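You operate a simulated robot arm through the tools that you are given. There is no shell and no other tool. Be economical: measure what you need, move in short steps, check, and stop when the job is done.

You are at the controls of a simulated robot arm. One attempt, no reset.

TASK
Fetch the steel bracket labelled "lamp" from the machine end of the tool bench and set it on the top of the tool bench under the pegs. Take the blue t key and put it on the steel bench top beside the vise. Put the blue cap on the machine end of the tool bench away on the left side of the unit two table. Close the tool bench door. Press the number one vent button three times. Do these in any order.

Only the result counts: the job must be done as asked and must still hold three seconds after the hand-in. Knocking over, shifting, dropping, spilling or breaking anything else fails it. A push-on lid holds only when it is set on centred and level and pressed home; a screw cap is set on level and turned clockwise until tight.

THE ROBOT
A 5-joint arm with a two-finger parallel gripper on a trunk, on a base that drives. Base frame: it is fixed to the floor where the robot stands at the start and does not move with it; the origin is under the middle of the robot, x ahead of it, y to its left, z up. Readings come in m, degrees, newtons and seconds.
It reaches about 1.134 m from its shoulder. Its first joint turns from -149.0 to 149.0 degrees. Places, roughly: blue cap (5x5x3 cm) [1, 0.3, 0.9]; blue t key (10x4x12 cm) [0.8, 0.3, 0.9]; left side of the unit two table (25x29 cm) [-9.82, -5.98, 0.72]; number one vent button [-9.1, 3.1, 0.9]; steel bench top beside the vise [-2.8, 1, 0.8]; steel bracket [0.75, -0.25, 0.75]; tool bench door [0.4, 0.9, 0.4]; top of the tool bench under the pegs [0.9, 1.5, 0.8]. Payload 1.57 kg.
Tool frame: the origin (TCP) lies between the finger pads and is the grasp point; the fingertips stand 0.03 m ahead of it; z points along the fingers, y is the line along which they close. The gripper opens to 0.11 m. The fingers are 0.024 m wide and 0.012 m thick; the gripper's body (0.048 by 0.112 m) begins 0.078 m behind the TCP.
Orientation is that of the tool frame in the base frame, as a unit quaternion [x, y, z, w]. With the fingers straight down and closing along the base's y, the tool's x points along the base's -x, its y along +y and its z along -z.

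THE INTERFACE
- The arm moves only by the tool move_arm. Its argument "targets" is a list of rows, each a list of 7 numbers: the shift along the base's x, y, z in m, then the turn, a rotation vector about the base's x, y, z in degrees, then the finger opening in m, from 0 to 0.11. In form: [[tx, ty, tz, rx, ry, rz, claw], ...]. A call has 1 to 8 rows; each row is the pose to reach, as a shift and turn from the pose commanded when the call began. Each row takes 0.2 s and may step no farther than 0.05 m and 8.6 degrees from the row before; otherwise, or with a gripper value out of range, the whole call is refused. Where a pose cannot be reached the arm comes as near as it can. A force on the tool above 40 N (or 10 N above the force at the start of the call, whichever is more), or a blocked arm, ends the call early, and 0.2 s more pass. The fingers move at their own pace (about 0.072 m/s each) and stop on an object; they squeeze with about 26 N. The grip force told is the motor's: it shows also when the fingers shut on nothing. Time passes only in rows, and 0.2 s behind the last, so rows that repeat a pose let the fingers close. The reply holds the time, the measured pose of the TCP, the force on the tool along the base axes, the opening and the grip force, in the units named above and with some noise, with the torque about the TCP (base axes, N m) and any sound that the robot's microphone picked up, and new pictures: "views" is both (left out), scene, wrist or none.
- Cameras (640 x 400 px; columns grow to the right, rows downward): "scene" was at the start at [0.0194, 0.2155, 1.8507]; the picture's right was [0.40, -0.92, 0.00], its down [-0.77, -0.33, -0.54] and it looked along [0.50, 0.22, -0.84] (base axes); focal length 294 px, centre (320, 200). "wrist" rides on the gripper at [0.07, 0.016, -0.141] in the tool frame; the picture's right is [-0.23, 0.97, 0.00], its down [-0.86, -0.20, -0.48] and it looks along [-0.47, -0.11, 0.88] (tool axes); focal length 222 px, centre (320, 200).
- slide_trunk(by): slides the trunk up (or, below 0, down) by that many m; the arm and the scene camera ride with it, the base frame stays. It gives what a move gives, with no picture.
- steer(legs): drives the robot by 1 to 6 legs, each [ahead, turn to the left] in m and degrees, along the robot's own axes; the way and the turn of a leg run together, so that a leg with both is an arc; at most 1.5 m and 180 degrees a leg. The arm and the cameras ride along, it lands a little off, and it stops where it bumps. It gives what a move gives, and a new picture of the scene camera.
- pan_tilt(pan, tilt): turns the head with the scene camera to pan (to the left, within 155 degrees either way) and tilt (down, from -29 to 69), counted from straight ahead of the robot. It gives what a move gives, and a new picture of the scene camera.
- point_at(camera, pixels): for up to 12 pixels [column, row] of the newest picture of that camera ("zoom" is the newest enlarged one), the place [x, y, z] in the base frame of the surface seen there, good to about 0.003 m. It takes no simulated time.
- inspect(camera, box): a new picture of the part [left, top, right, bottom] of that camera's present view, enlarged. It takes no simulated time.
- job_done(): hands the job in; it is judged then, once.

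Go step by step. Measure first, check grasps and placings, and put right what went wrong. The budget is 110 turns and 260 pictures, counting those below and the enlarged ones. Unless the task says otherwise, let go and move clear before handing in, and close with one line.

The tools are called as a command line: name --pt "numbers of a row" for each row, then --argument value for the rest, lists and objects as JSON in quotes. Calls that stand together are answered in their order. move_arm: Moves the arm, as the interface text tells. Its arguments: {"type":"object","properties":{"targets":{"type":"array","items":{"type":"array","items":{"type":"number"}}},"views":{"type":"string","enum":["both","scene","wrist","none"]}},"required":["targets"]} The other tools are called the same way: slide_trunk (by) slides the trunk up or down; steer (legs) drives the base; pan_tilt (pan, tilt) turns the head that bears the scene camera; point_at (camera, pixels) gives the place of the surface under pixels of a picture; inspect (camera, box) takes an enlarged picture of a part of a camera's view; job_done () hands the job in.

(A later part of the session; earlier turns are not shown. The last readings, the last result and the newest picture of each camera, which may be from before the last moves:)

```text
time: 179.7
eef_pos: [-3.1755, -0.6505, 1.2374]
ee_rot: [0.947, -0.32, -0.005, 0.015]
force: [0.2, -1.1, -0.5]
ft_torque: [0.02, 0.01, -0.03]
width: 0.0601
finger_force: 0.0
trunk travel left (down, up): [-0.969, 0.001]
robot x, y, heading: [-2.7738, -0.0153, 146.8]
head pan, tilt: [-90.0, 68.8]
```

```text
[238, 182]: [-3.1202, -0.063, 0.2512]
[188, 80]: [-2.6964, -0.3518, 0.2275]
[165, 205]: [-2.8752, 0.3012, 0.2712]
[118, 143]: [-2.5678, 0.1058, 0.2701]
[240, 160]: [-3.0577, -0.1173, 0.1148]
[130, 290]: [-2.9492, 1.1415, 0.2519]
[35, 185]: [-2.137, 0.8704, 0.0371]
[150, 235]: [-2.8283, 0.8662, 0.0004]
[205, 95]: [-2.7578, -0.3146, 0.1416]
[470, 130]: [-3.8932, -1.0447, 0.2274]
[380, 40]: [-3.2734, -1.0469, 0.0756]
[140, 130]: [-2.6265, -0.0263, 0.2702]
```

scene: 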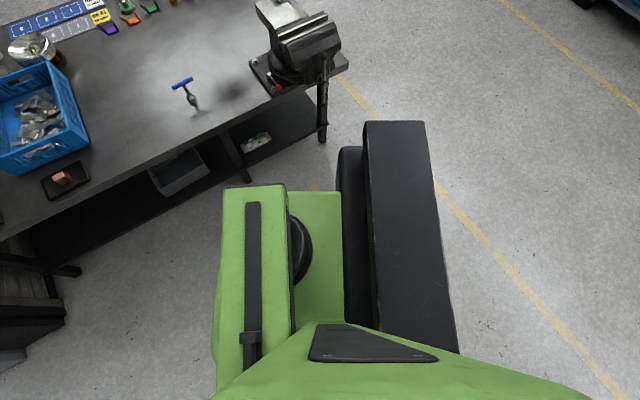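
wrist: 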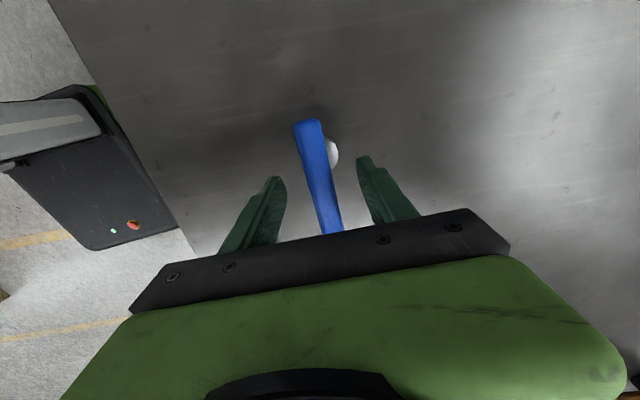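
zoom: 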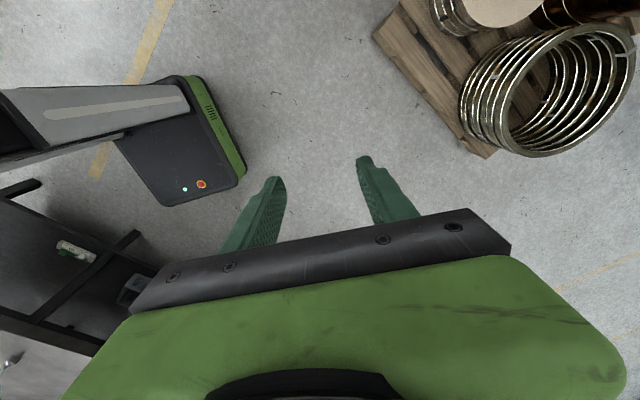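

Nothing visible touches the base: its corners lie at least 0.5 m from the bench and pallets. I'll try a small further turn to test.

steer --legs '[[0, 15]]'

pan_tilt --pan 90 --tilt 60

```text
time: 181.0
eef_pos: [-2.9935, -0.734, 1.2364]
ee_rot: [0.981, -0.194, -0.003, 0.015]
force: [0.0, 0.5, -0.5]
ft_torque: [0.02, -0.05, 0.01]
width: 0.0603
finger_force: 0.1
trunk travel left (down, up): [-0.969, 0.001]
robot x, y, heading: [-2.7784, -0.0316, 161.8]
head pan, tilt: [-90.0, 68.8]
```

scene: 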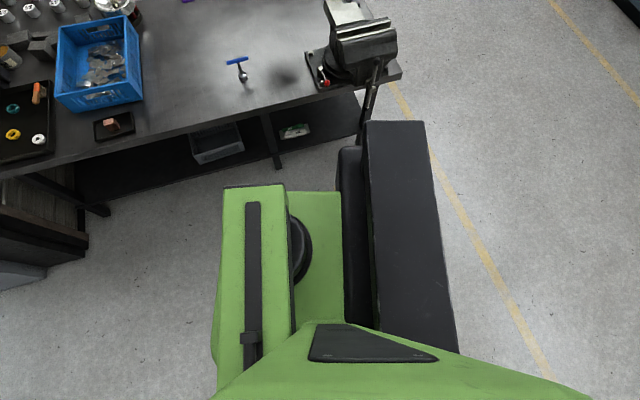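

```text
time: 183.7
eef_pos: [-2.9926, -0.734, 1.2362]
ee_rot: [0.981, -0.193, -0.004, 0.015]
force: [-0.4, -0.1, 0.8]
ft_torque: [0.03, 0.02, -0.01]
width: 0.06
finger_force: 0.1
trunk travel left (down, up): [-0.969, 0.001]
robot x, y, heading: [-2.7705, -0.0307, 161.7]
head pan, tilt: [90.0, 60.0]
```

scene: 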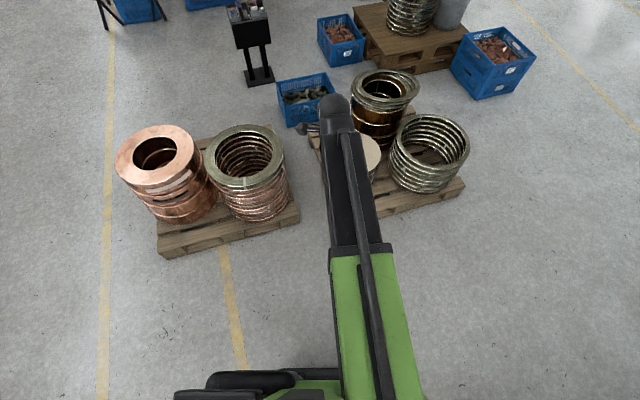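

It turned freely this time. I'll continue: align, reverse to the tool bench, and swing the arm over it.

steer --legs '[[0, 26.1], [-1.4, 0], [-1.41, 0], [0, 81.5]]'

inspect --camera "wrist" --box '[0, 0, 640, 400]'

```text
time: 202.3
eef_pos: [0.8004, 0.3184, 1.2372]
ee_rot: [0.739, 0.673, 0.01, 0.012]
force: [0.2, -0.5, -0.6]
ft_torque: [-0.02, -0.01, 0.03]
width: 0.0603
finger_force: 0.0
trunk travel left (down, up): [-0.969, 0.001]
robot x, y, heading: [0.149, 0.3179, -92.1]
head pan, tilt: [90.0, 60.0]
```

scene: 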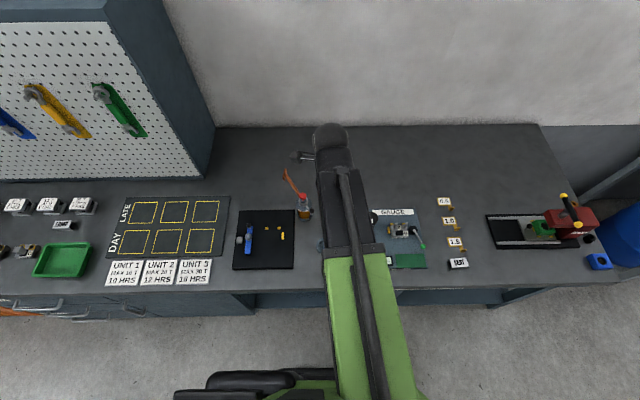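

```text
1.00 times, centred on (320, 200) of wrist (not enlarged: the box is as wide or as high as the picture)
```

zoom: 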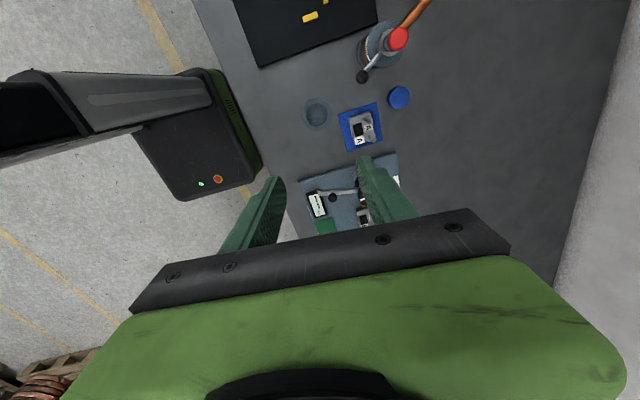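

I'll verify the cap position in this frame.

point_at --camera "zoom" --pixels '[[399, 97], [390, 95], [408, 98], [398, 108], [315, 115], [240, 180], [158, 195], [400, 87]]'

inspect --camera "wrist" --box '[340, 20, 460, 140]'

```text
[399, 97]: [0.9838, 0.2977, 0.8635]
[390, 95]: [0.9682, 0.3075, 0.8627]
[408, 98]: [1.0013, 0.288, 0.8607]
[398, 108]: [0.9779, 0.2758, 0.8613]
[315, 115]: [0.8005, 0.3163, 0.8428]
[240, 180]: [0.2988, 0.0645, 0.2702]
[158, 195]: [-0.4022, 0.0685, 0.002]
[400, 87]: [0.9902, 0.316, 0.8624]
```

```text
3.33 times, centred on (400, 80) of wrist
```

zoom: 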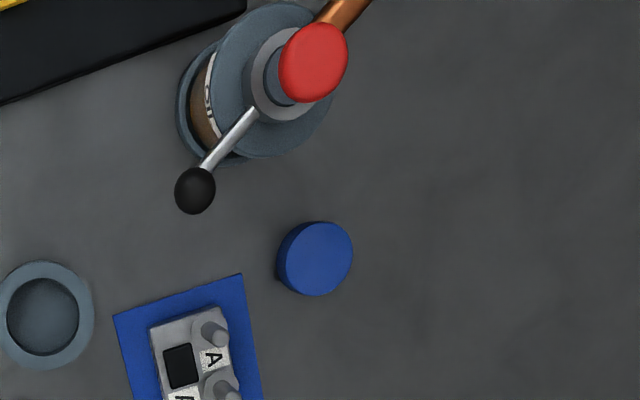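

The frame is consistent: cap centre (0.984,0.297), top 0.863. The wrist camera would sit on the +y side over the oil can, so I'll check the can's heights.

point_at --camera "zoom" --pixels '[[315, 55], [300, 85], [194, 190], [250, 140], [285, 110], [345, 5], [215, 330], [228, 395], [275, 150], [255, 290]]'

```text
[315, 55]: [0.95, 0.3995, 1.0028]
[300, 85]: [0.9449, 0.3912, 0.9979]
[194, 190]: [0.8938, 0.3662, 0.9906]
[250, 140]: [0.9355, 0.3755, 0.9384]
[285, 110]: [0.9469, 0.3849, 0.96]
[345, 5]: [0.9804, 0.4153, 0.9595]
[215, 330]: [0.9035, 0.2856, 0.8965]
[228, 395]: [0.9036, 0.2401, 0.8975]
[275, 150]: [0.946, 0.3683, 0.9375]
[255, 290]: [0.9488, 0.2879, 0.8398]
```

The can's top is at z≈1.0 near (0.95,0.40), so I'll spin the tool −68° while moving over the cap to keep the camera housing away from it.

move_arm --pt "0.023 -0.003 0 0 0 -8.5 0.06" --pt "0.046 -0.006 0 0 0 -17 0.06" --pt "0.069 -0.008 0 0 0 -25.5 0.06" --pt "0.092 -0.011 0 0 0 -34 0.06" --pt "0.115 -0.014 0 0 0 -42.5 0.06" --pt "0.138 -0.016 0 0 0 -51 0.06" --pt "0.161 -0.019 0 0 0 -59.5 0.06" --pt "0.184 -0.021 0 0 0 -68 0.06" --views "wrist"

```text
time: 204.1
eef_pos: [0.9853, 0.2966, 1.236]
ee_rot: [0.989, 0.145, 0.003, 0.016]
force: [0.7, -1.3, 0.0]
ft_torque: [-0.02, 0.04, -0.05]
width: 0.06
finger_force: 0.1
trunk travel left (down, up): [-0.969, 0.001]
robot x, y, heading: [0.1488, 0.3205, -91.9]
head pan, tilt: [90.0, 60.0]
```

wrist: 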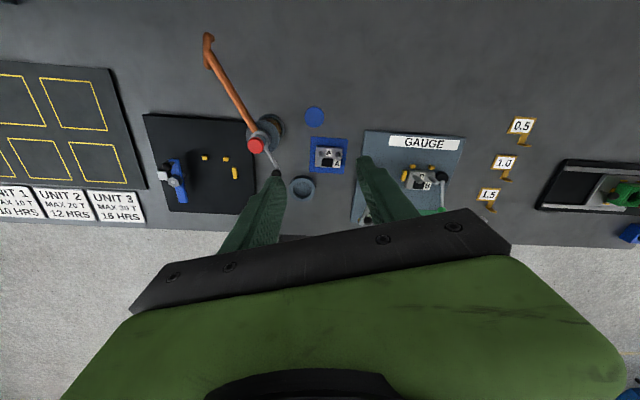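

I'll lower most of the way and check.

slide_trunk --by -0.27

move_arm --pt "0 0 0 0 0 0 0.06" --views "both"

```text
time: 206.9
eef_pos: [0.984, 0.2968, 0.9676]
ee_rot: [0.989, 0.144, 0.003, 0.016]
force: [-0.1, -0.3, 1.0]
ft_torque: [-0.02, -0.01, -0.01]
width: 0.0599
finger_force: 0.1
trunk travel left (down, up): [-0.699, 0.271]
robot x, y, heading: [0.1489, 0.322, -92.0]
head pan, tilt: [90.0, 60.0]
```

```text
time: 207.3
eef_pos: [0.9845, 0.2967, 0.9671]
ee_rot: [0.989, 0.145, 0.003, 0.016]
force: [0.7, -0.1, 0.0]
ft_torque: [-0.01, -0.01, 0.01]
width: 0.0601
finger_force: 0.0
trunk travel left (down, up): [-0.699, 0.271]
robot x, y, heading: [0.1506, 0.3195, -92.0]
head pan, tilt: [90.0, 60.0]
```

scene: 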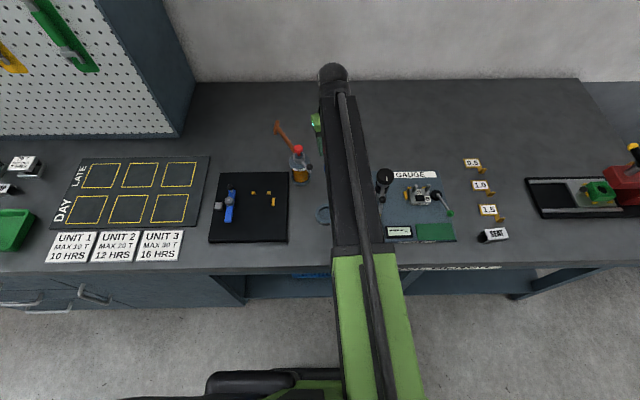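
wrist: 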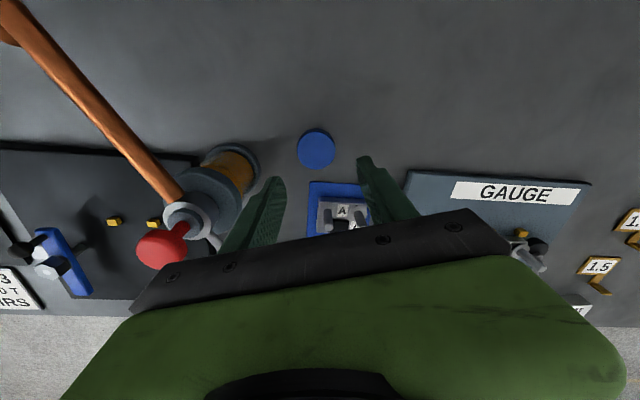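

Clearances to the can and pins look sufficient. I'll lower to the cap and grip it.

slide_trunk --by -0.06

inspect --camera "wrist" --box '[160, 80, 480, 280]'

inspect --camera "scene" --box '[250, 60, 430, 240]'

```text
time: 208.3
eef_pos: [0.9837, 0.296, 0.9065]
ee_rot: [0.989, 0.145, 0.002, 0.015]
force: [-0.3, 0.2, -0.1]
ft_torque: [0.02, 0.03, -0.03]
width: 0.0599
finger_force: 0.2
trunk travel left (down, up): [-0.639, 0.331]
robot x, y, heading: [0.1501, 0.3164, -92.1]
head pan, tilt: [90.0, 60.0]
```

```text
2.00 times, centred on (320, 180) of wrist
```

zoom: 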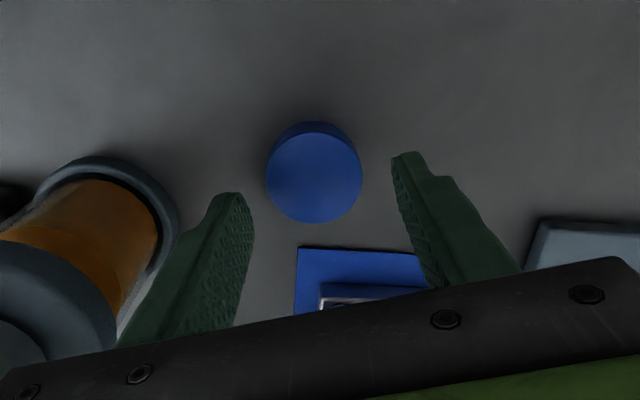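

```text
2.22 times, centred on (340, 150) of scene
```

zoom: 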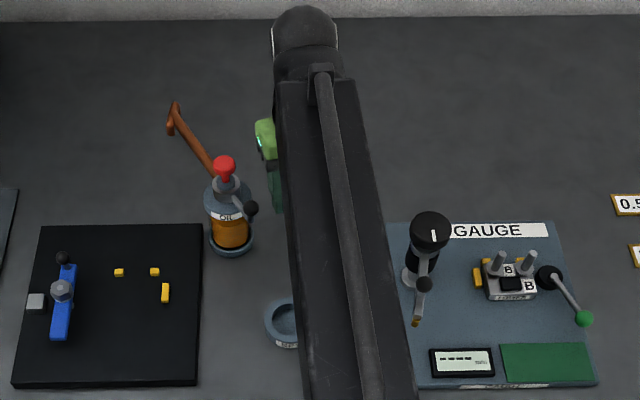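

I'll narrow the opening to 0.052 for extra room, lower to 0.875, and close.

move_arm --pt "0 0 0 0 0 0 0.052" --pt "0 0 0 0 0 0 0.052" --views "none"

slide_trunk --by -0.032

move_arm --pt "0 0 0 0 0 0 0.04" --pt "0 0 0 0 0 0 0.03" --pt "0 0 0 0 0 0 0.025" --pt "0 0 0 0 0 0 0.025" --views "wrist"

slide_trunk --by 0.36

inspect --camera "wrist" --box '[160, 40, 480, 240]'

```text
time: 208.9
eef_pos: [0.9842, 0.2961, 0.907]
ee_rot: [0.989, 0.145, 0.003, 0.015]
force: [-0.1, 0.3, -0.2]
ft_torque: [0.0, 0.01, 0.0]
width: 0.052
finger_force: 0.0
trunk travel left (down, up): [-0.639, 0.331]
robot x, y, heading: [0.1511, 0.3173, -92.0]
head pan, tilt: [90.0, 60.0]
```

```text
time: 209.7
eef_pos: [0.9847, 0.297, 0.8749]
ee_rot: [0.989, 0.145, 0.002, 0.016]
force: [-0.1, -0.1, 0.7]
ft_torque: [-0.02, 0.03, 0.02]
width: 0.052
finger_force: 0.0
trunk travel left (down, up): [-0.607, 0.363]
robot x, y, heading: [0.1534, 0.3218, -92.0]
head pan, tilt: [90.0, 60.0]
```

```text
time: 210.7
eef_pos: [0.984, 0.2976, 0.8746]
ee_rot: [0.989, 0.145, 0.002, 0.015]
force: [0.7, 0.8, 2.5]
ft_torque: [0.07, 0.01, 0.01]
width: 0.0428
finger_force: 26.6
trunk travel left (down, up): [-0.607, 0.363]
robot x, y, heading: [0.1478, 0.3208, -92.0]
head pan, tilt: [90.0, 60.0]
```

wrist: 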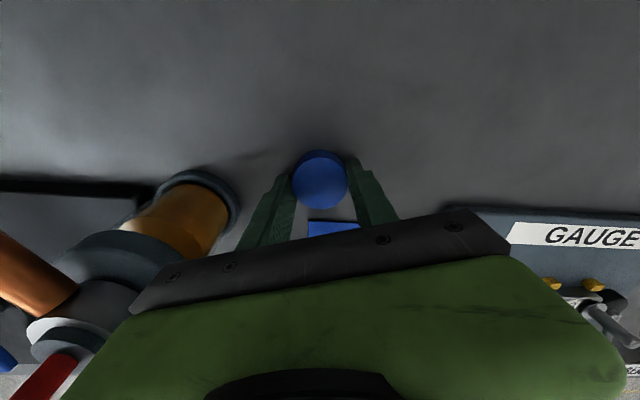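

```text
time: 214.2
eef_pos: [0.9851, 0.2958, 1.2349]
ee_rot: [0.989, 0.146, 0.002, 0.016]
force: [-0.2, -0.1, 1.0]
ft_torque: [0.0, -0.02, 0.01]
width: 0.0425
finger_force: 26.1
trunk travel left (down, up): [-0.967, 0.003]
robot x, y, heading: [0.1476, 0.3208, -92.2]
head pan, tilt: [90.0, 60.0]
```

```text
2.00 times, centred on (320, 140) of wrist
```

zoom: 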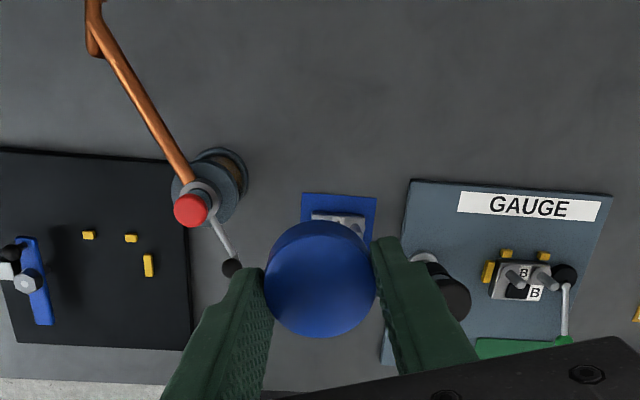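

The cap is held (width 0.0425). Now the long drive to the unit two table: I'll turn around and go through the passage past the pallets.

steer --legs '[[0, -82.5], [1.45, 0], [1.45, 0]]'

pan_tilt --pan 0 --tilt 22

```text
time: 231.7
eef_pos: [-2.6394, -0.8333, 1.2347]
ee_rot: [0.845, -0.535, -0.009, 0.013]
force: [-0.6, -0.6, 0.1]
ft_torque: [0.0, -0.04, 0.01]
width: 0.0423
finger_force: 25.8
trunk travel left (down, up): [-0.967, 0.003]
robot x, y, heading: [-2.7383, -0.0027, -173.3]
head pan, tilt: [90.0, 60.0]
```

scene: 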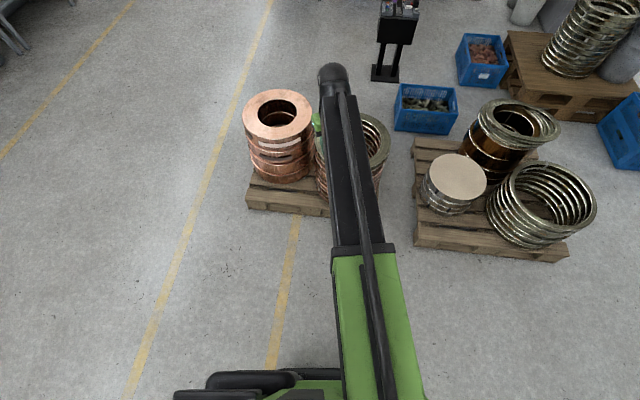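

```text
time: 233.4
eef_pos: [-2.6396, -0.8326, 1.234]
ee_rot: [0.845, -0.535, -0.009, 0.014]
force: [0.1, -0.5, -0.8]
ft_torque: [0.0, -0.01, 0.0]
width: 0.0422
finger_force: 26.1
trunk travel left (down, up): [-0.967, 0.003]
robot x, y, heading: [-2.7424, -0.0021, -173.7]
head pan, tilt: [0.0, 22.0]
```

scene: 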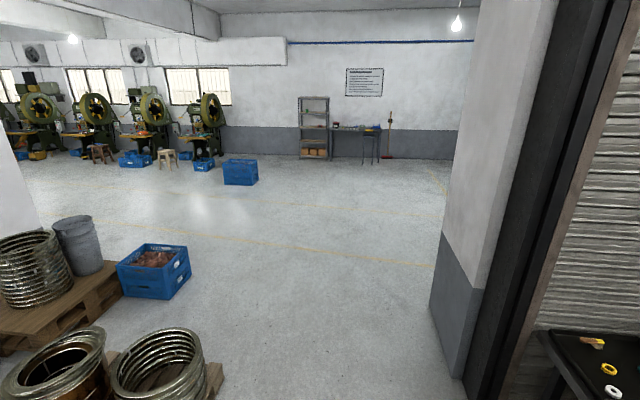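

The corridor ahead is open, and the presses are at left (35–205,110). I'll measure floor obstacles and press positions.

point_at --camera "scene" --pixels '[[240, 184], [188, 290], [120, 285], [38, 225], [205, 160], [150, 150], [95, 140], [35, 130], [440, 330], [262, 220], [168, 165], [215, 380]]'

inspect --camera "scene" --box '[0, 40, 270, 200]'

```text
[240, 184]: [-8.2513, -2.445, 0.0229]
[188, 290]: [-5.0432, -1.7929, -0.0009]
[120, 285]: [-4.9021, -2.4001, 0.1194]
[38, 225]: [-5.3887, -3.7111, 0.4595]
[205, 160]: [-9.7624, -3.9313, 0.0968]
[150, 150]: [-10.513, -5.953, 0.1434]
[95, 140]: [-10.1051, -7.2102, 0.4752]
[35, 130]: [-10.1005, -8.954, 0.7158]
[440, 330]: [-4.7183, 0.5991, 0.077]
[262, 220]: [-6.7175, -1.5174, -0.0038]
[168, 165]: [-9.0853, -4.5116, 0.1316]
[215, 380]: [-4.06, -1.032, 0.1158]
```

```text
2.37 times, centred on (135, 120) of scene
```

zoom: 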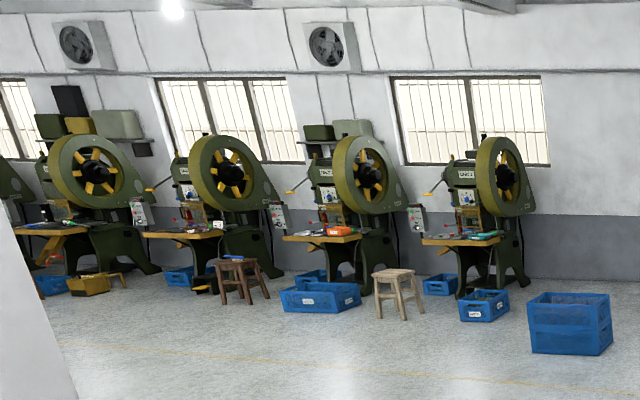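

Unit 2 is the second press from the right. I'll drive through the passage to about (-6.3,-1.0), then head for (-7.7,-4.6).

steer --legs '[[0, 9.2], [1.25, 0], [1.25, 0], [1.2, 0], [0, 53]]'

inspect --camera "wrist" --box '[160, 40, 480, 240]'

```text
time: 254.4
eef_pos: [-5.547, -1.2961, 1.233]
ee_rot: [1.0, -0.026, 0.0, 0.015]
force: [-0.1, 0.2, -1.5]
ft_torque: [-0.02, 0.01, -0.01]
width: 0.0424
finger_force: 25.9
trunk travel left (down, up): [-0.967, 0.003]
robot x, y, heading: [-6.2679, -1.0162, -111.4]
head pan, tilt: [0.0, 22.0]
```

scene: 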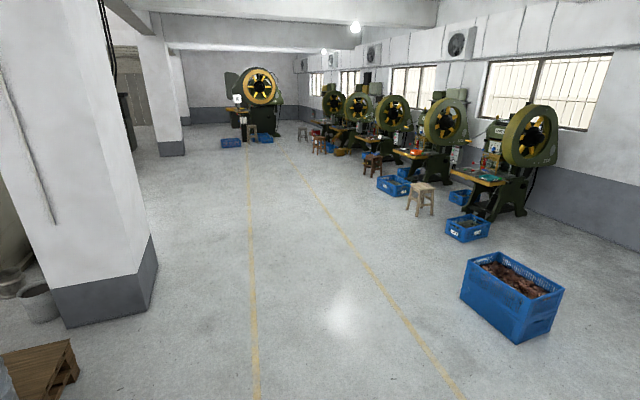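

```text
2.00 times, centred on (320, 140) of wrist
```

zoom: 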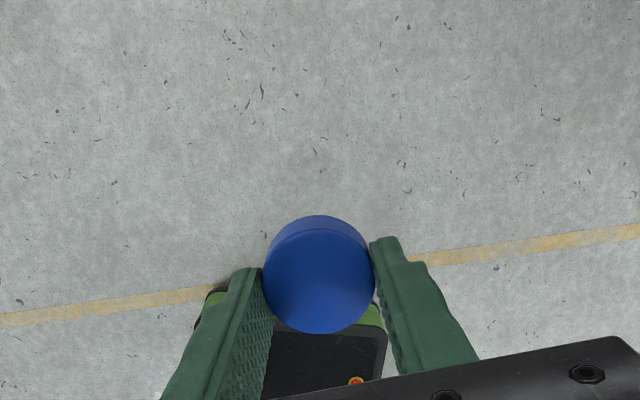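

The lane is clear. I'll drive on about 3.8 m and look at the unit two table.

steer --legs '[[1.3, 0], [1.3, 0], [1.2, 0]]'

pan_tilt --pan -45 --tilt 25

inspect --camera "scene" --box '[150, 60, 470, 260]'

```text
time: 272.7
eef_pos: [-6.9167, -4.8091, 1.2348]
ee_rot: [1.0, -0.011, 0.0, 0.016]
force: [0.0, -0.3, -0.5]
ft_torque: [0.02, -0.03, -0.01]
width: 0.0424
finger_force: 26.0
trunk travel left (down, up): [-0.967, 0.003]
robot x, y, heading: [-7.6478, -4.5511, -109.8]
head pan, tilt: [0.0, 22.0]
```

scene: 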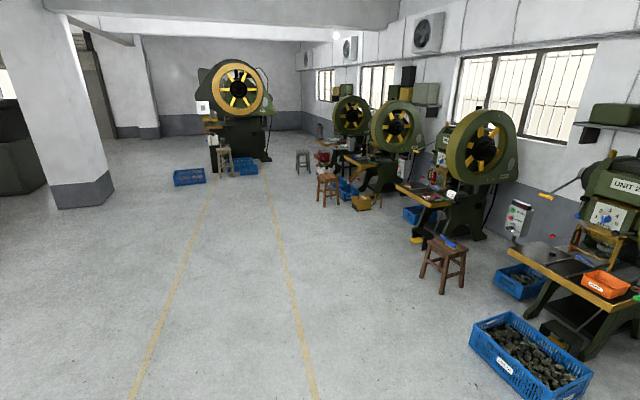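

```text
time: 273.8
eef_pos: [-6.9176, -4.8083, 1.2337]
ee_rot: [1.0, -0.011, 0.0, 0.016]
force: [-0.1, 0.1, -0.3]
ft_torque: [-0.02, 0.04, -0.01]
width: 0.0424
finger_force: 25.8
trunk travel left (down, up): [-0.967, 0.003]
robot x, y, heading: [-7.6523, -4.5514, -109.6]
head pan, tilt: [-45.0, 25.0]
```

scene: 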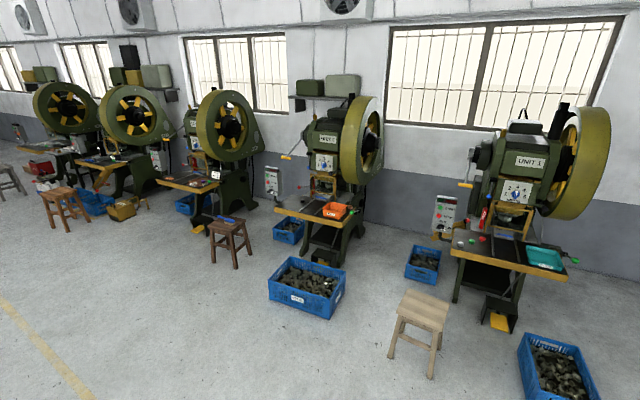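

```text
2.00 times, centred on (310, 160) of scene
```

zoom: 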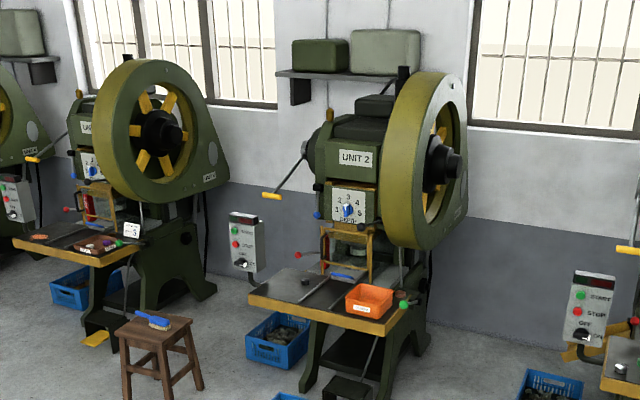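

Unit 2's table is at (310,208), with a free left side at (295,200). I'll measure it and the surrounding floor obstacles.

point_at --camera "scene" --pixels '[[295, 200], [277, 208], [345, 225], [332, 210], [315, 205], [303, 200], [288, 245], [305, 320], [345, 275], [230, 220], [272, 180], [270, 295]]'

inspect --camera "scene" --box '[260, 160, 380, 240]'

```text
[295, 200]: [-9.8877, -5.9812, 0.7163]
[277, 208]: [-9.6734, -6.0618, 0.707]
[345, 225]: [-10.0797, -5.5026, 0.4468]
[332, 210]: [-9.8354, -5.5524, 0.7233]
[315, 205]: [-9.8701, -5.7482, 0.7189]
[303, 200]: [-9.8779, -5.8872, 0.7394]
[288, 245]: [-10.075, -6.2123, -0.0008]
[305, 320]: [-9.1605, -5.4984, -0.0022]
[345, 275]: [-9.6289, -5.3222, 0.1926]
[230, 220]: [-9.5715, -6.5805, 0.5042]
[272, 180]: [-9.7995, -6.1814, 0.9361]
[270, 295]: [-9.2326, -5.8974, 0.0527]
```

```text
5.00 times, centred on (320, 200) of scene
```

zoom: 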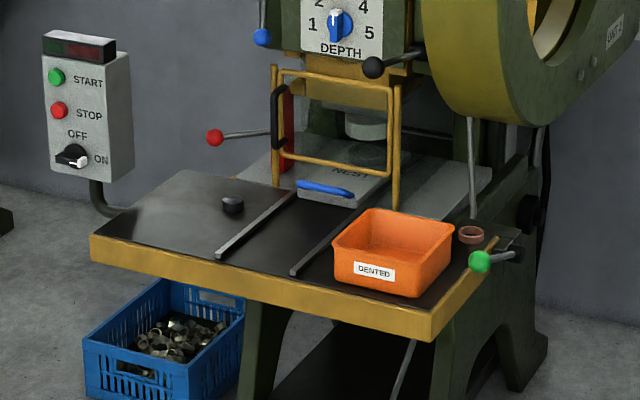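

I'll measure the press crank, lever, control box and stools for clearance.

point_at --camera "scene" --pixels '[[286, 157], [303, 188], [264, 172], [279, 170], [273, 193], [240, 240], [420, 378], [391, 355], [268, 285], [330, 318], [210, 260], [232, 268]]'

point_at --camera "zoom" --pixels '[[232, 205], [95, 235], [180, 175], [235, 245], [260, 225], [170, 215], [215, 138], [375, 68], [120, 130], [300, 190]]'

```text
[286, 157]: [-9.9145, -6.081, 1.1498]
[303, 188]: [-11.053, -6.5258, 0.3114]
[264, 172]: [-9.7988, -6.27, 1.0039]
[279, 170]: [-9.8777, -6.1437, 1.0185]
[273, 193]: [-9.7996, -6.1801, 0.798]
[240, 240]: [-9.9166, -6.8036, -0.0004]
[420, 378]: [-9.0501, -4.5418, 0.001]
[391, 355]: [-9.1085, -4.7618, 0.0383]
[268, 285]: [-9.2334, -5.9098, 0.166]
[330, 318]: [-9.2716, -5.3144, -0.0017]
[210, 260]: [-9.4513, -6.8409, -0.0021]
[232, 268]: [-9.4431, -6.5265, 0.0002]
```

```text
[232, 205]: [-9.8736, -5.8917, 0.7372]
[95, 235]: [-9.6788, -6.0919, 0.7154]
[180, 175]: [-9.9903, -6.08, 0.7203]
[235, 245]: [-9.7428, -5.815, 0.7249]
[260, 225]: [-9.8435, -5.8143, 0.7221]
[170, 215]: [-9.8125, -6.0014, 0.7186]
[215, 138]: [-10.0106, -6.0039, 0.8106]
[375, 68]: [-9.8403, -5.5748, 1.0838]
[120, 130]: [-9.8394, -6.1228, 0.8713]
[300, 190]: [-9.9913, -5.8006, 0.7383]
```

The target spot is about (-9.765,-5.975) on the table (z 0.719), clear of the small knob and control box. I'll drive to the south-east of it and turn so the arm faces the table.

steer --legs '[[0, -8.7], [1.3, 0], [1.31, 0], [0, -76], [0, -75.7]]'

pan_tilt --pan 65 --tilt 45

```text
time: 293.5
eef_pos: [-9.6833, -6.7888, 1.2364]
ee_rot: [-0.158, 0.987, 0.013, -0.003]
force: [0.0, -1.8, -1.6]
ft_torque: [0.22, 0.03, 0.01]
width: 0.0424
finger_force: 26.2
trunk travel left (down, up): [-0.967, 0.003]
robot x, y, heading: [-8.7861, -6.7961, 91.4]
head pan, tilt: [-45.0, 25.0]
```

scene: 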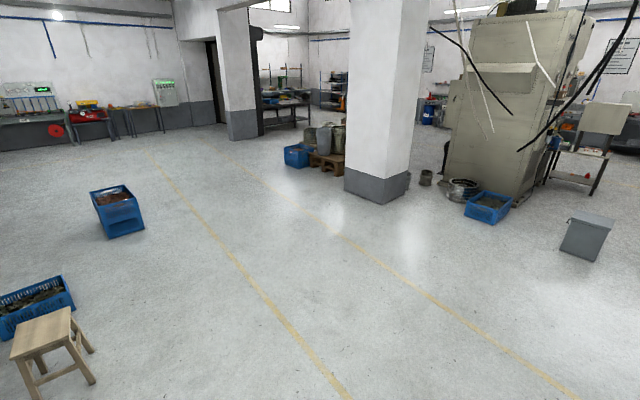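

```text
time: 295.4
eef_pos: [-9.6853, -6.7921, 1.234]
ee_rot: [-0.158, 0.987, 0.016, -0.003]
force: [0.7, -0.4, 0.1]
ft_torque: [0.01, 0.01, 0.0]
width: 0.0426
finger_force: 25.7
trunk travel left (down, up): [-0.967, 0.003]
robot x, y, heading: [-8.7885, -6.7922, 91.5]
head pan, tilt: [65.0, 45.0]
```

scene: 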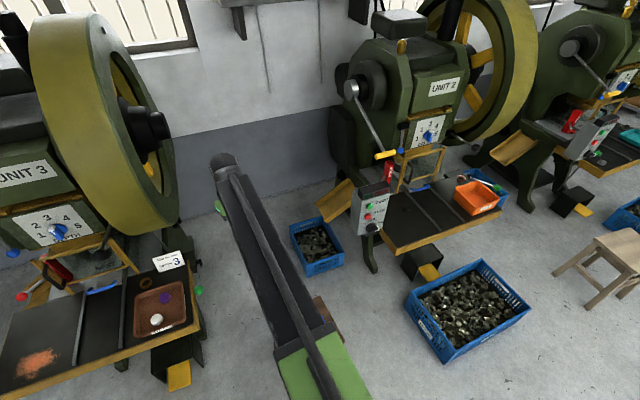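

The TCP is at (-9.685,-6.79). I'll turn 5° left, drive 0.815 m, and turn back, which brings the cap over about (-9.777,-5.98).

steer --legs '[[0, 5], [0.815, 0], [0, -5]]'

inspect --camera "wrist" --box '[0, 0, 640, 400]'

```text
time: 300.7
eef_pos: [-9.7731, -5.9928, 1.2339]
ee_rot: [-0.159, 0.987, 0.016, -0.007]
force: [-0.8, 0.4, -0.4]
ft_torque: [0.02, 0.0, -0.02]
width: 0.0423
finger_force: 25.8
trunk travel left (down, up): [-0.967, 0.003]
robot x, y, heading: [-8.8699, -5.9948, 91.4]
head pan, tilt: [65.0, 45.0]
```

scene: 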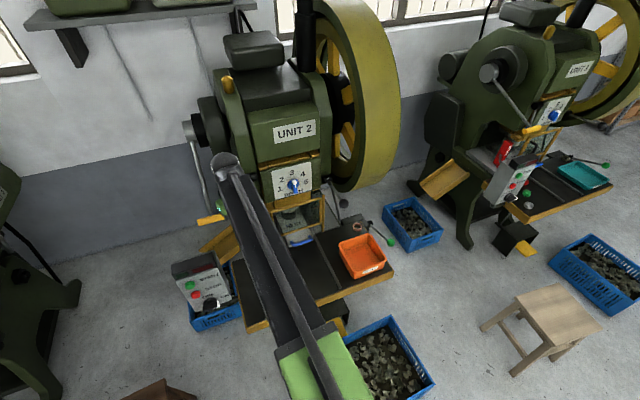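

```text
1.00 times, centred on (320, 200) of wrist (not enlarged: the box is as wide or as high as the picture)
```

zoom: 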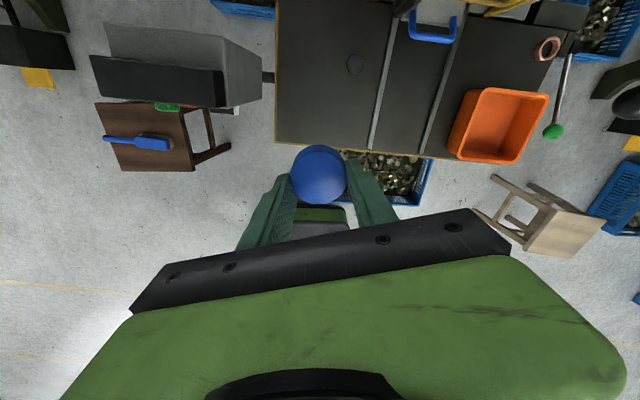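

I'll measure table and control-box edges in this wrist view.

point_at --camera "zoom" --pixels '[[280, 130], [280, 60], [300, 120], [355, 63], [372, 130], [222, 75], [258, 90], [222, 104], [330, 110], [384, 60], [280, 100]]'

```text
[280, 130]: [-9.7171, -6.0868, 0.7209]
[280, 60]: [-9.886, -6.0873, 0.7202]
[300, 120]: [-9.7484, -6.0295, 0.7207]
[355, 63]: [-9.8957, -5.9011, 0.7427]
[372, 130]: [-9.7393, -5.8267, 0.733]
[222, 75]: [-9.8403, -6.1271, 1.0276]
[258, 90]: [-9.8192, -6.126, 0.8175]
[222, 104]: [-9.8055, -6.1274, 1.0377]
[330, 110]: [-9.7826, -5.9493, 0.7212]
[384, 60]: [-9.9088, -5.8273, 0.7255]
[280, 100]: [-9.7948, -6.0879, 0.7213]
```

The table's left part spans y −6.10 to −5.83. I'll shift to y≈−5.97 and lower in stages.

move_arm --pt "0 0.012 0 0 0 0 0.025" --pt "0 0.023 0 0 0 0 0.025" --views "none"

slide_trunk --by -0.36

inspect --camera "wrist" --box '[0, 0, 640, 400]'

inspect --camera "scene" --box '[140, 0, 420, 250]'

```text
time: 301.3
eef_pos: [-9.7733, -5.9699, 1.234]
ee_rot: [-0.157, 0.987, 0.015, -0.007]
force: [0.2, -0.3, -0.6]
ft_torque: [0.03, 0.02, 0.0]
width: 0.0423
finger_force: 26.0
trunk travel left (down, up): [-0.967, 0.003]
robot x, y, heading: [-8.8716, -5.9939, 91.7]
head pan, tilt: [65.0, 45.0]
```

```text
time: 304.8
eef_pos: [-9.7731, -5.9717, 0.8739]
ee_rot: [-0.158, 0.987, 0.015, -0.008]
force: [0.3, 0.0, 0.4]
ft_torque: [0.0, 0.02, 0.04]
width: 0.0423
finger_force: 25.7
trunk travel left (down, up): [-0.607, 0.363]
robot x, y, heading: [-8.8696, -5.9969, 91.9]
head pan, tilt: [65.0, 45.0]
```

```text
1.00 times, centred on (320, 200) of wrist (not enlarged: the box is as wide or as high as the picture)
```

zoom: 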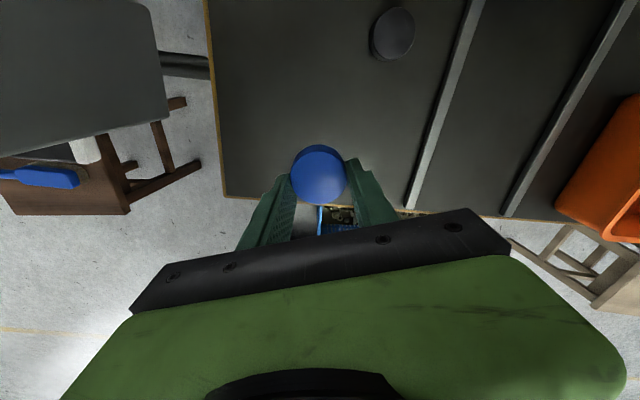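

```text
1.60 times, centred on (280, 125) of scene
```

zoom: 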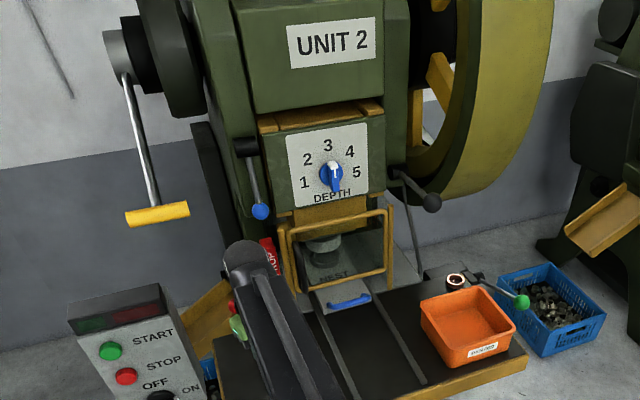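

Clear all round. I'll lower further until contact.

slide_trunk --by -0.11

slide_trunk --by -0.006

slide_trunk --by -0.003

```text
time: 306.2
eef_pos: [-9.7727, -5.9702, 0.7661]
ee_rot: [-0.158, 0.987, 0.015, -0.008]
force: [1.1, 0.7, -0.4]
ft_torque: [0.03, 0.01, -0.01]
width: 0.0424
finger_force: 25.8
trunk travel left (down, up): [-0.497, 0.473]
robot x, y, heading: [-8.8742, -5.9966, 91.8]
head pan, tilt: [65.0, 45.0]
```

```text
time: 306.8
eef_pos: [-9.7721, -5.9708, 0.7589]
ee_rot: [-0.158, 0.987, 0.016, -0.008]
force: [0.2, 0.6, 0.2]
ft_torque: [-0.01, 0.0, 0.01]
width: 0.0425
finger_force: 26.1
trunk travel left (down, up): [-0.491, 0.479]
robot x, y, heading: [-8.8737, -5.9935, 91.7]
head pan, tilt: [65.0, 45.0]
```

```text
time: 307.3
eef_pos: [-9.7728, -5.9711, 0.7565]
ee_rot: [-0.159, 0.987, 0.016, -0.007]
force: [-0.5, -0.2, 3.7]
ft_torque: [-0.08, -0.01, 0.0]
width: 0.0423
finger_force: 25.8
trunk travel left (down, up): [-0.488, 0.482]
robot x, y, heading: [-8.8699, -5.9978, 91.7]
head pan, tilt: [65.0, 45.0]
```

Contact began (3.7 N at TCP 0.7565). I'll open and rise.

move_arm --pt "0 0 0 0 0 0 0.045" --pt "0 0 0 0 0 0 0.056" --pt "0 0 0 0 0 0 0.056" --views "none"

slide_trunk --by 0.1

inspect --camera "wrist" --box '[160, 40, 480, 240]'

slide_trunk --by 0.38

inspect --camera "wrist" --box '[160, 0, 480, 200]'

```text
time: 308.1
eef_pos: [-9.7731, -5.9708, 0.7561]
ee_rot: [-0.158, 0.987, 0.016, -0.007]
force: [-0.5, -0.4, -0.2]
ft_torque: [0.01, -0.02, -0.01]
width: 0.0561
finger_force: 0.0
trunk travel left (down, up): [-0.488, 0.482]
robot x, y, heading: [-8.8749, -5.997, 91.6]
head pan, tilt: [65.0, 45.0]
```

```text
time: 309.4
eef_pos: [-9.7731, -5.9707, 0.8541]
ee_rot: [-0.157, 0.987, 0.015, -0.009]
force: [0.4, 0.4, 0.9]
ft_torque: [0.02, 0.02, 0.01]
width: 0.0562
finger_force: 0.0
trunk travel left (down, up): [-0.588, 0.382]
robot x, y, heading: [-8.8706, -5.9955, 91.6]
head pan, tilt: [65.0, 45.0]
```

```text
2.00 times, centred on (320, 140) of wrist
```

zoom: 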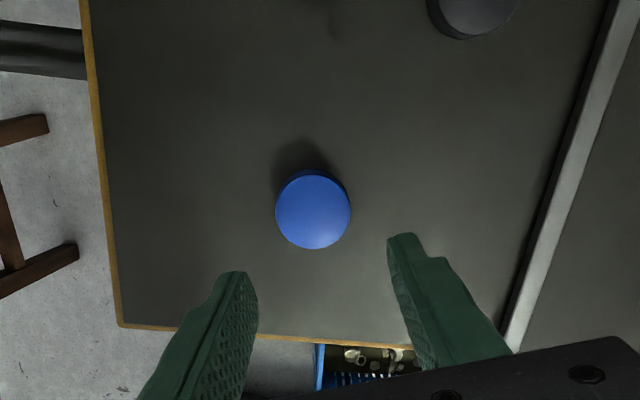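

```text
time: 313.1
eef_pos: [-9.7729, -5.9709, 1.2356]
ee_rot: [-0.158, 0.987, 0.015, -0.008]
force: [0.1, 0.2, -0.4]
ft_torque: [-0.01, 0.02, 0.01]
width: 0.0559
finger_force: 0.0
trunk travel left (down, up): [-0.968, 0.002]
robot x, y, heading: [-8.8708, -5.9959, 91.7]
head pan, tilt: [65.0, 45.0]
```

```text
2.00 times, centred on (320, 100) of wrist
```

zoom: 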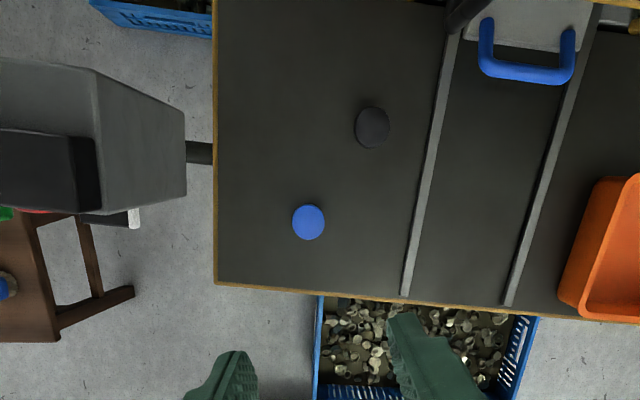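

The cap sits flat on the left side of the unit two table. Now to the vent button at about (-9.1,3.1): I'll back out the way I came and go up the lane.

steer --legs '[[-0.8, 0], [0, -50], [1.5, 0], [0, 42], [1.5, 0], [1.5, 0]]'

pan_tilt --pan 15 --tilt 20

```text
time: 342.4
eef_pos: [-8.1286, -2.7123, 1.2361]
ee_rot: [-0.067, 0.998, 0.016, -0.006]
force: [0.3, -0.3, 0.2]
ft_torque: [0.0, 0.0, -0.03]
width: 0.0561
finger_force: 0.1
trunk travel left (down, up): [-0.968, 0.002]
robot x, y, heading: [-7.2481, -2.9011, 81.3]
head pan, tilt: [65.0, 45.0]
```

scene: 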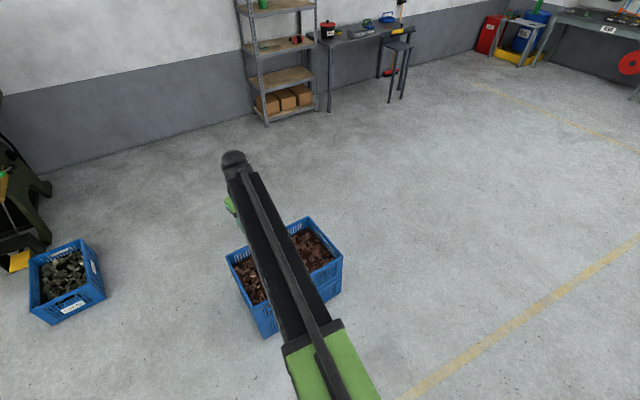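

```text
time: 343.6
eef_pos: [-8.1286, -2.7128, 1.2344]
ee_rot: [-0.067, 0.998, 0.016, -0.007]
force: [0.3, 0.7, 0.5]
ft_torque: [0.0, 0.01, 0.0]
width: 0.0562
finger_force: 0.1
trunk travel left (down, up): [-0.968, 0.002]
robot x, y, heading: [-7.2462, -2.8975, 81.6]
head pan, tilt: [15.0, 20.0]
```

scene: 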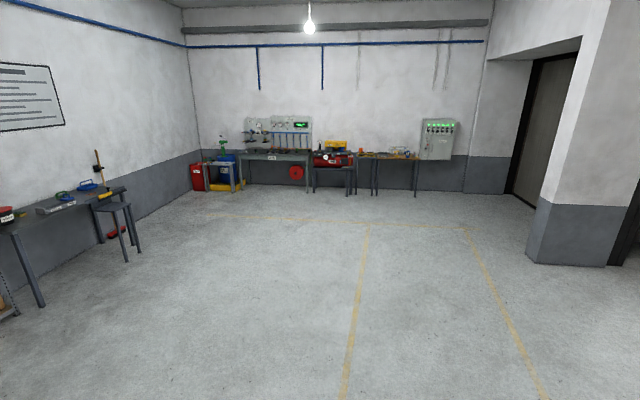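

inspect --camera "scene" --box '[190, 100, 350, 200]'

inspect --camera "scene" --box '[340, 100, 480, 200]'

point_at --camera "scene" --pixels '[[437, 140], [300, 125], [265, 160], [335, 160], [385, 158], [350, 215], [230, 170]]'

```text
4.00 times, centred on (270, 150) of scene
```

zoom: 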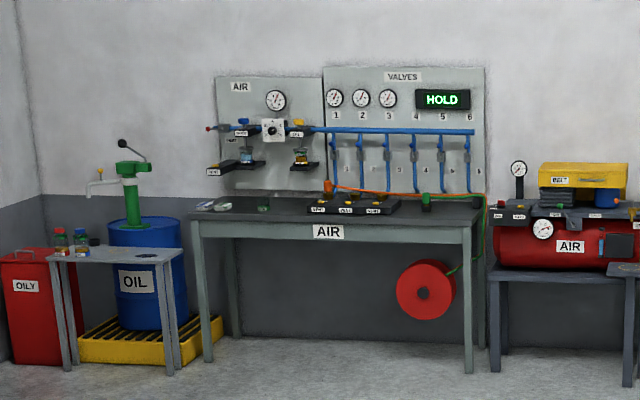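

```text
4.00 times, centred on (410, 150) of scene
```

zoom: 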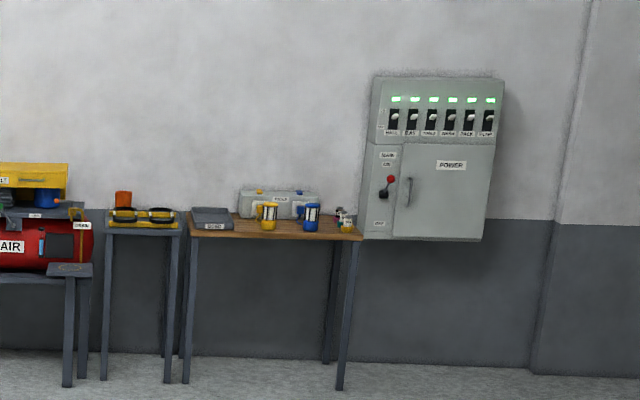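

```text
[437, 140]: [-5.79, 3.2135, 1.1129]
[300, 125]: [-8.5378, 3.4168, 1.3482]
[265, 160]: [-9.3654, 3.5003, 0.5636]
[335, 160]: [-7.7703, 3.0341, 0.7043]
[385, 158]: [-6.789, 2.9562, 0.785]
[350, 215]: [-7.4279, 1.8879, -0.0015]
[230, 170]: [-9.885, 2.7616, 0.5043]
```

The vent panel is on the AIR bench ahead-left. I'll drive to about (-8.2,1.3) and turn so I can reverse toward the bench with the arm on the bench side.

steer --legs '[[1.5, 0], [0, 31.8], [1.48, 0], [1.48, 0], [0, -79], [0, -79]]'

pan_tilt --pan 150 --tilt 25

```text
time: 371.6
eef_pos: [-8.1209, 2.1725, 1.2362]
ee_rot: [0.604, 0.793, 0.072, -0.033]
force: [-0.6, -0.5, -0.8]
ft_torque: [-0.08, -0.05, -0.01]
width: 0.0563
finger_force: 0.2
trunk travel left (down, up): [-0.968, 0.002]
robot x, y, heading: [-8.1782, 1.2373, -1.8]
head pan, tilt: [15.0, 20.0]
stopped in leg 6: the robot was blocked; the commanded pose is now the measured one
```

scene: 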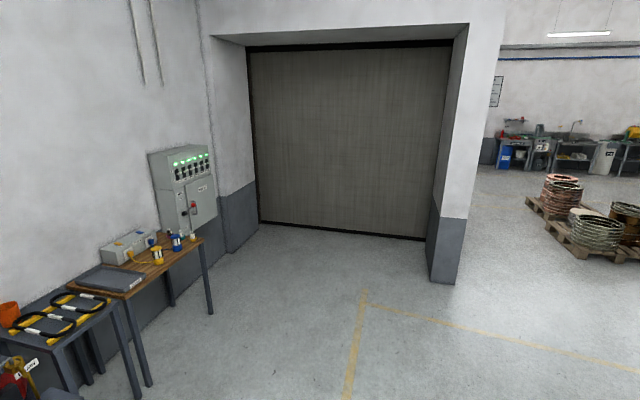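

```text
time: 373.8
eef_pos: [-8.1156, 2.17, 1.2377]
ee_rot: [0.604, 0.793, 0.071, -0.035]
force: [0.2, -0.4, -0.7]
ft_torque: [0.01, 0.03, -0.01]
width: 0.0561
finger_force: 0.1
trunk travel left (down, up): [-0.968, 0.002]
robot x, y, heading: [-8.1814, 1.2366, -1.6]
head pan, tilt: [150.0, 25.0]
```

scene: 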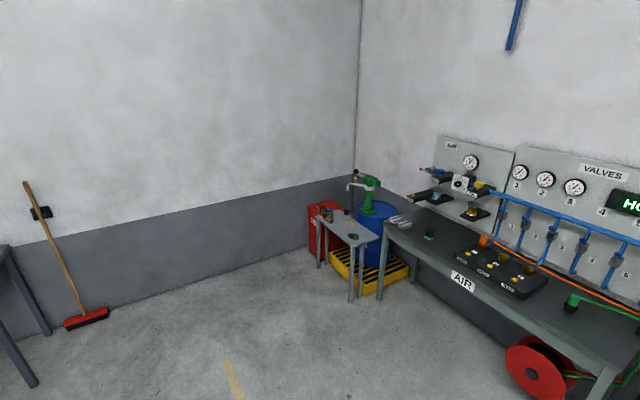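

The base stopped early at heading −2°, which happens to be close to the heading I need. I'll zoom on the air bench's button boxes around (495,272).

inspect --camera "scene" --box '[380, 180, 640, 340]'

inspect --camera "scene" --box '[440, 235, 560, 305]'

point_at --camera "zoom" --pixels '[[155, 140], [240, 110], [330, 150], [300, 200], [410, 230], [470, 180], [230, 230], [60, 180]]'

```text
2.46 times, centred on (510, 260) of scene
```

zoom: 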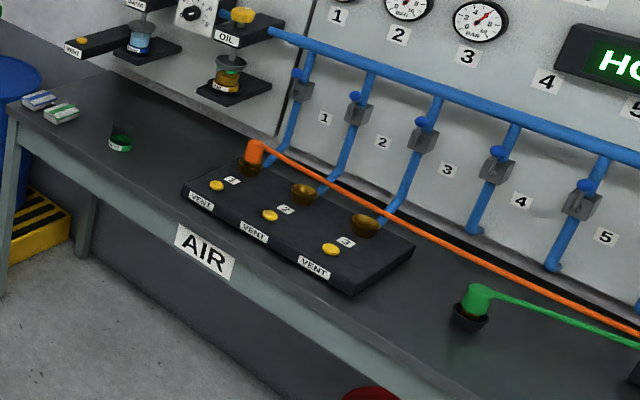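

```text
5.33 times, centred on (500, 270) of scene
```

zoom: 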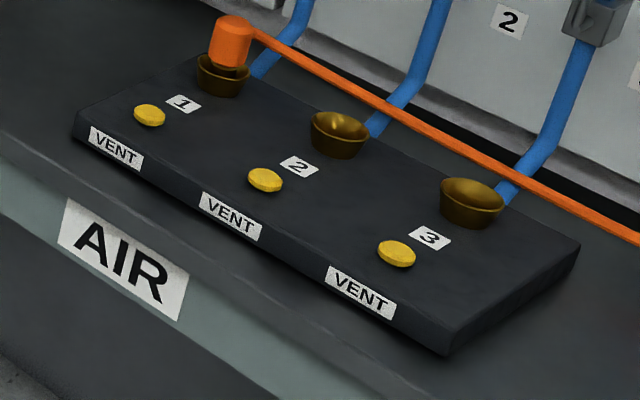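

```text
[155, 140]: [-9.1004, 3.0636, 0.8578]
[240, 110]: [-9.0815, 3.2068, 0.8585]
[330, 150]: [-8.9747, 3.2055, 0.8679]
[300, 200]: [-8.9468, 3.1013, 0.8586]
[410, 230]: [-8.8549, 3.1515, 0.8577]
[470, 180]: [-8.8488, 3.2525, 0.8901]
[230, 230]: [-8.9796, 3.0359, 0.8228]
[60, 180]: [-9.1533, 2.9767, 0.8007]
```

Button 1 is the yellow disc at zoom (150,115); I'll get its exact place and the plug's height.

point_at --camera "zoom" --pixels '[[150, 112], [150, 118], [137, 113], [163, 116], [232, 22], [230, 50], [180, 102], [110, 130], [300, 60], [264, 178]]'

```text
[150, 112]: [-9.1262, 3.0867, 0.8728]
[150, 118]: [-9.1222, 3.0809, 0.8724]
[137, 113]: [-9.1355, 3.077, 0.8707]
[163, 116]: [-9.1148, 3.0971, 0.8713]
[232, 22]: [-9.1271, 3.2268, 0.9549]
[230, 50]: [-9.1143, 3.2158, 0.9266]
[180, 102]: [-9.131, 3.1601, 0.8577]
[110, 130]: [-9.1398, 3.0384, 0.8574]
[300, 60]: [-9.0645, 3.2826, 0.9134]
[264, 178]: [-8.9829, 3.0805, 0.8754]
```

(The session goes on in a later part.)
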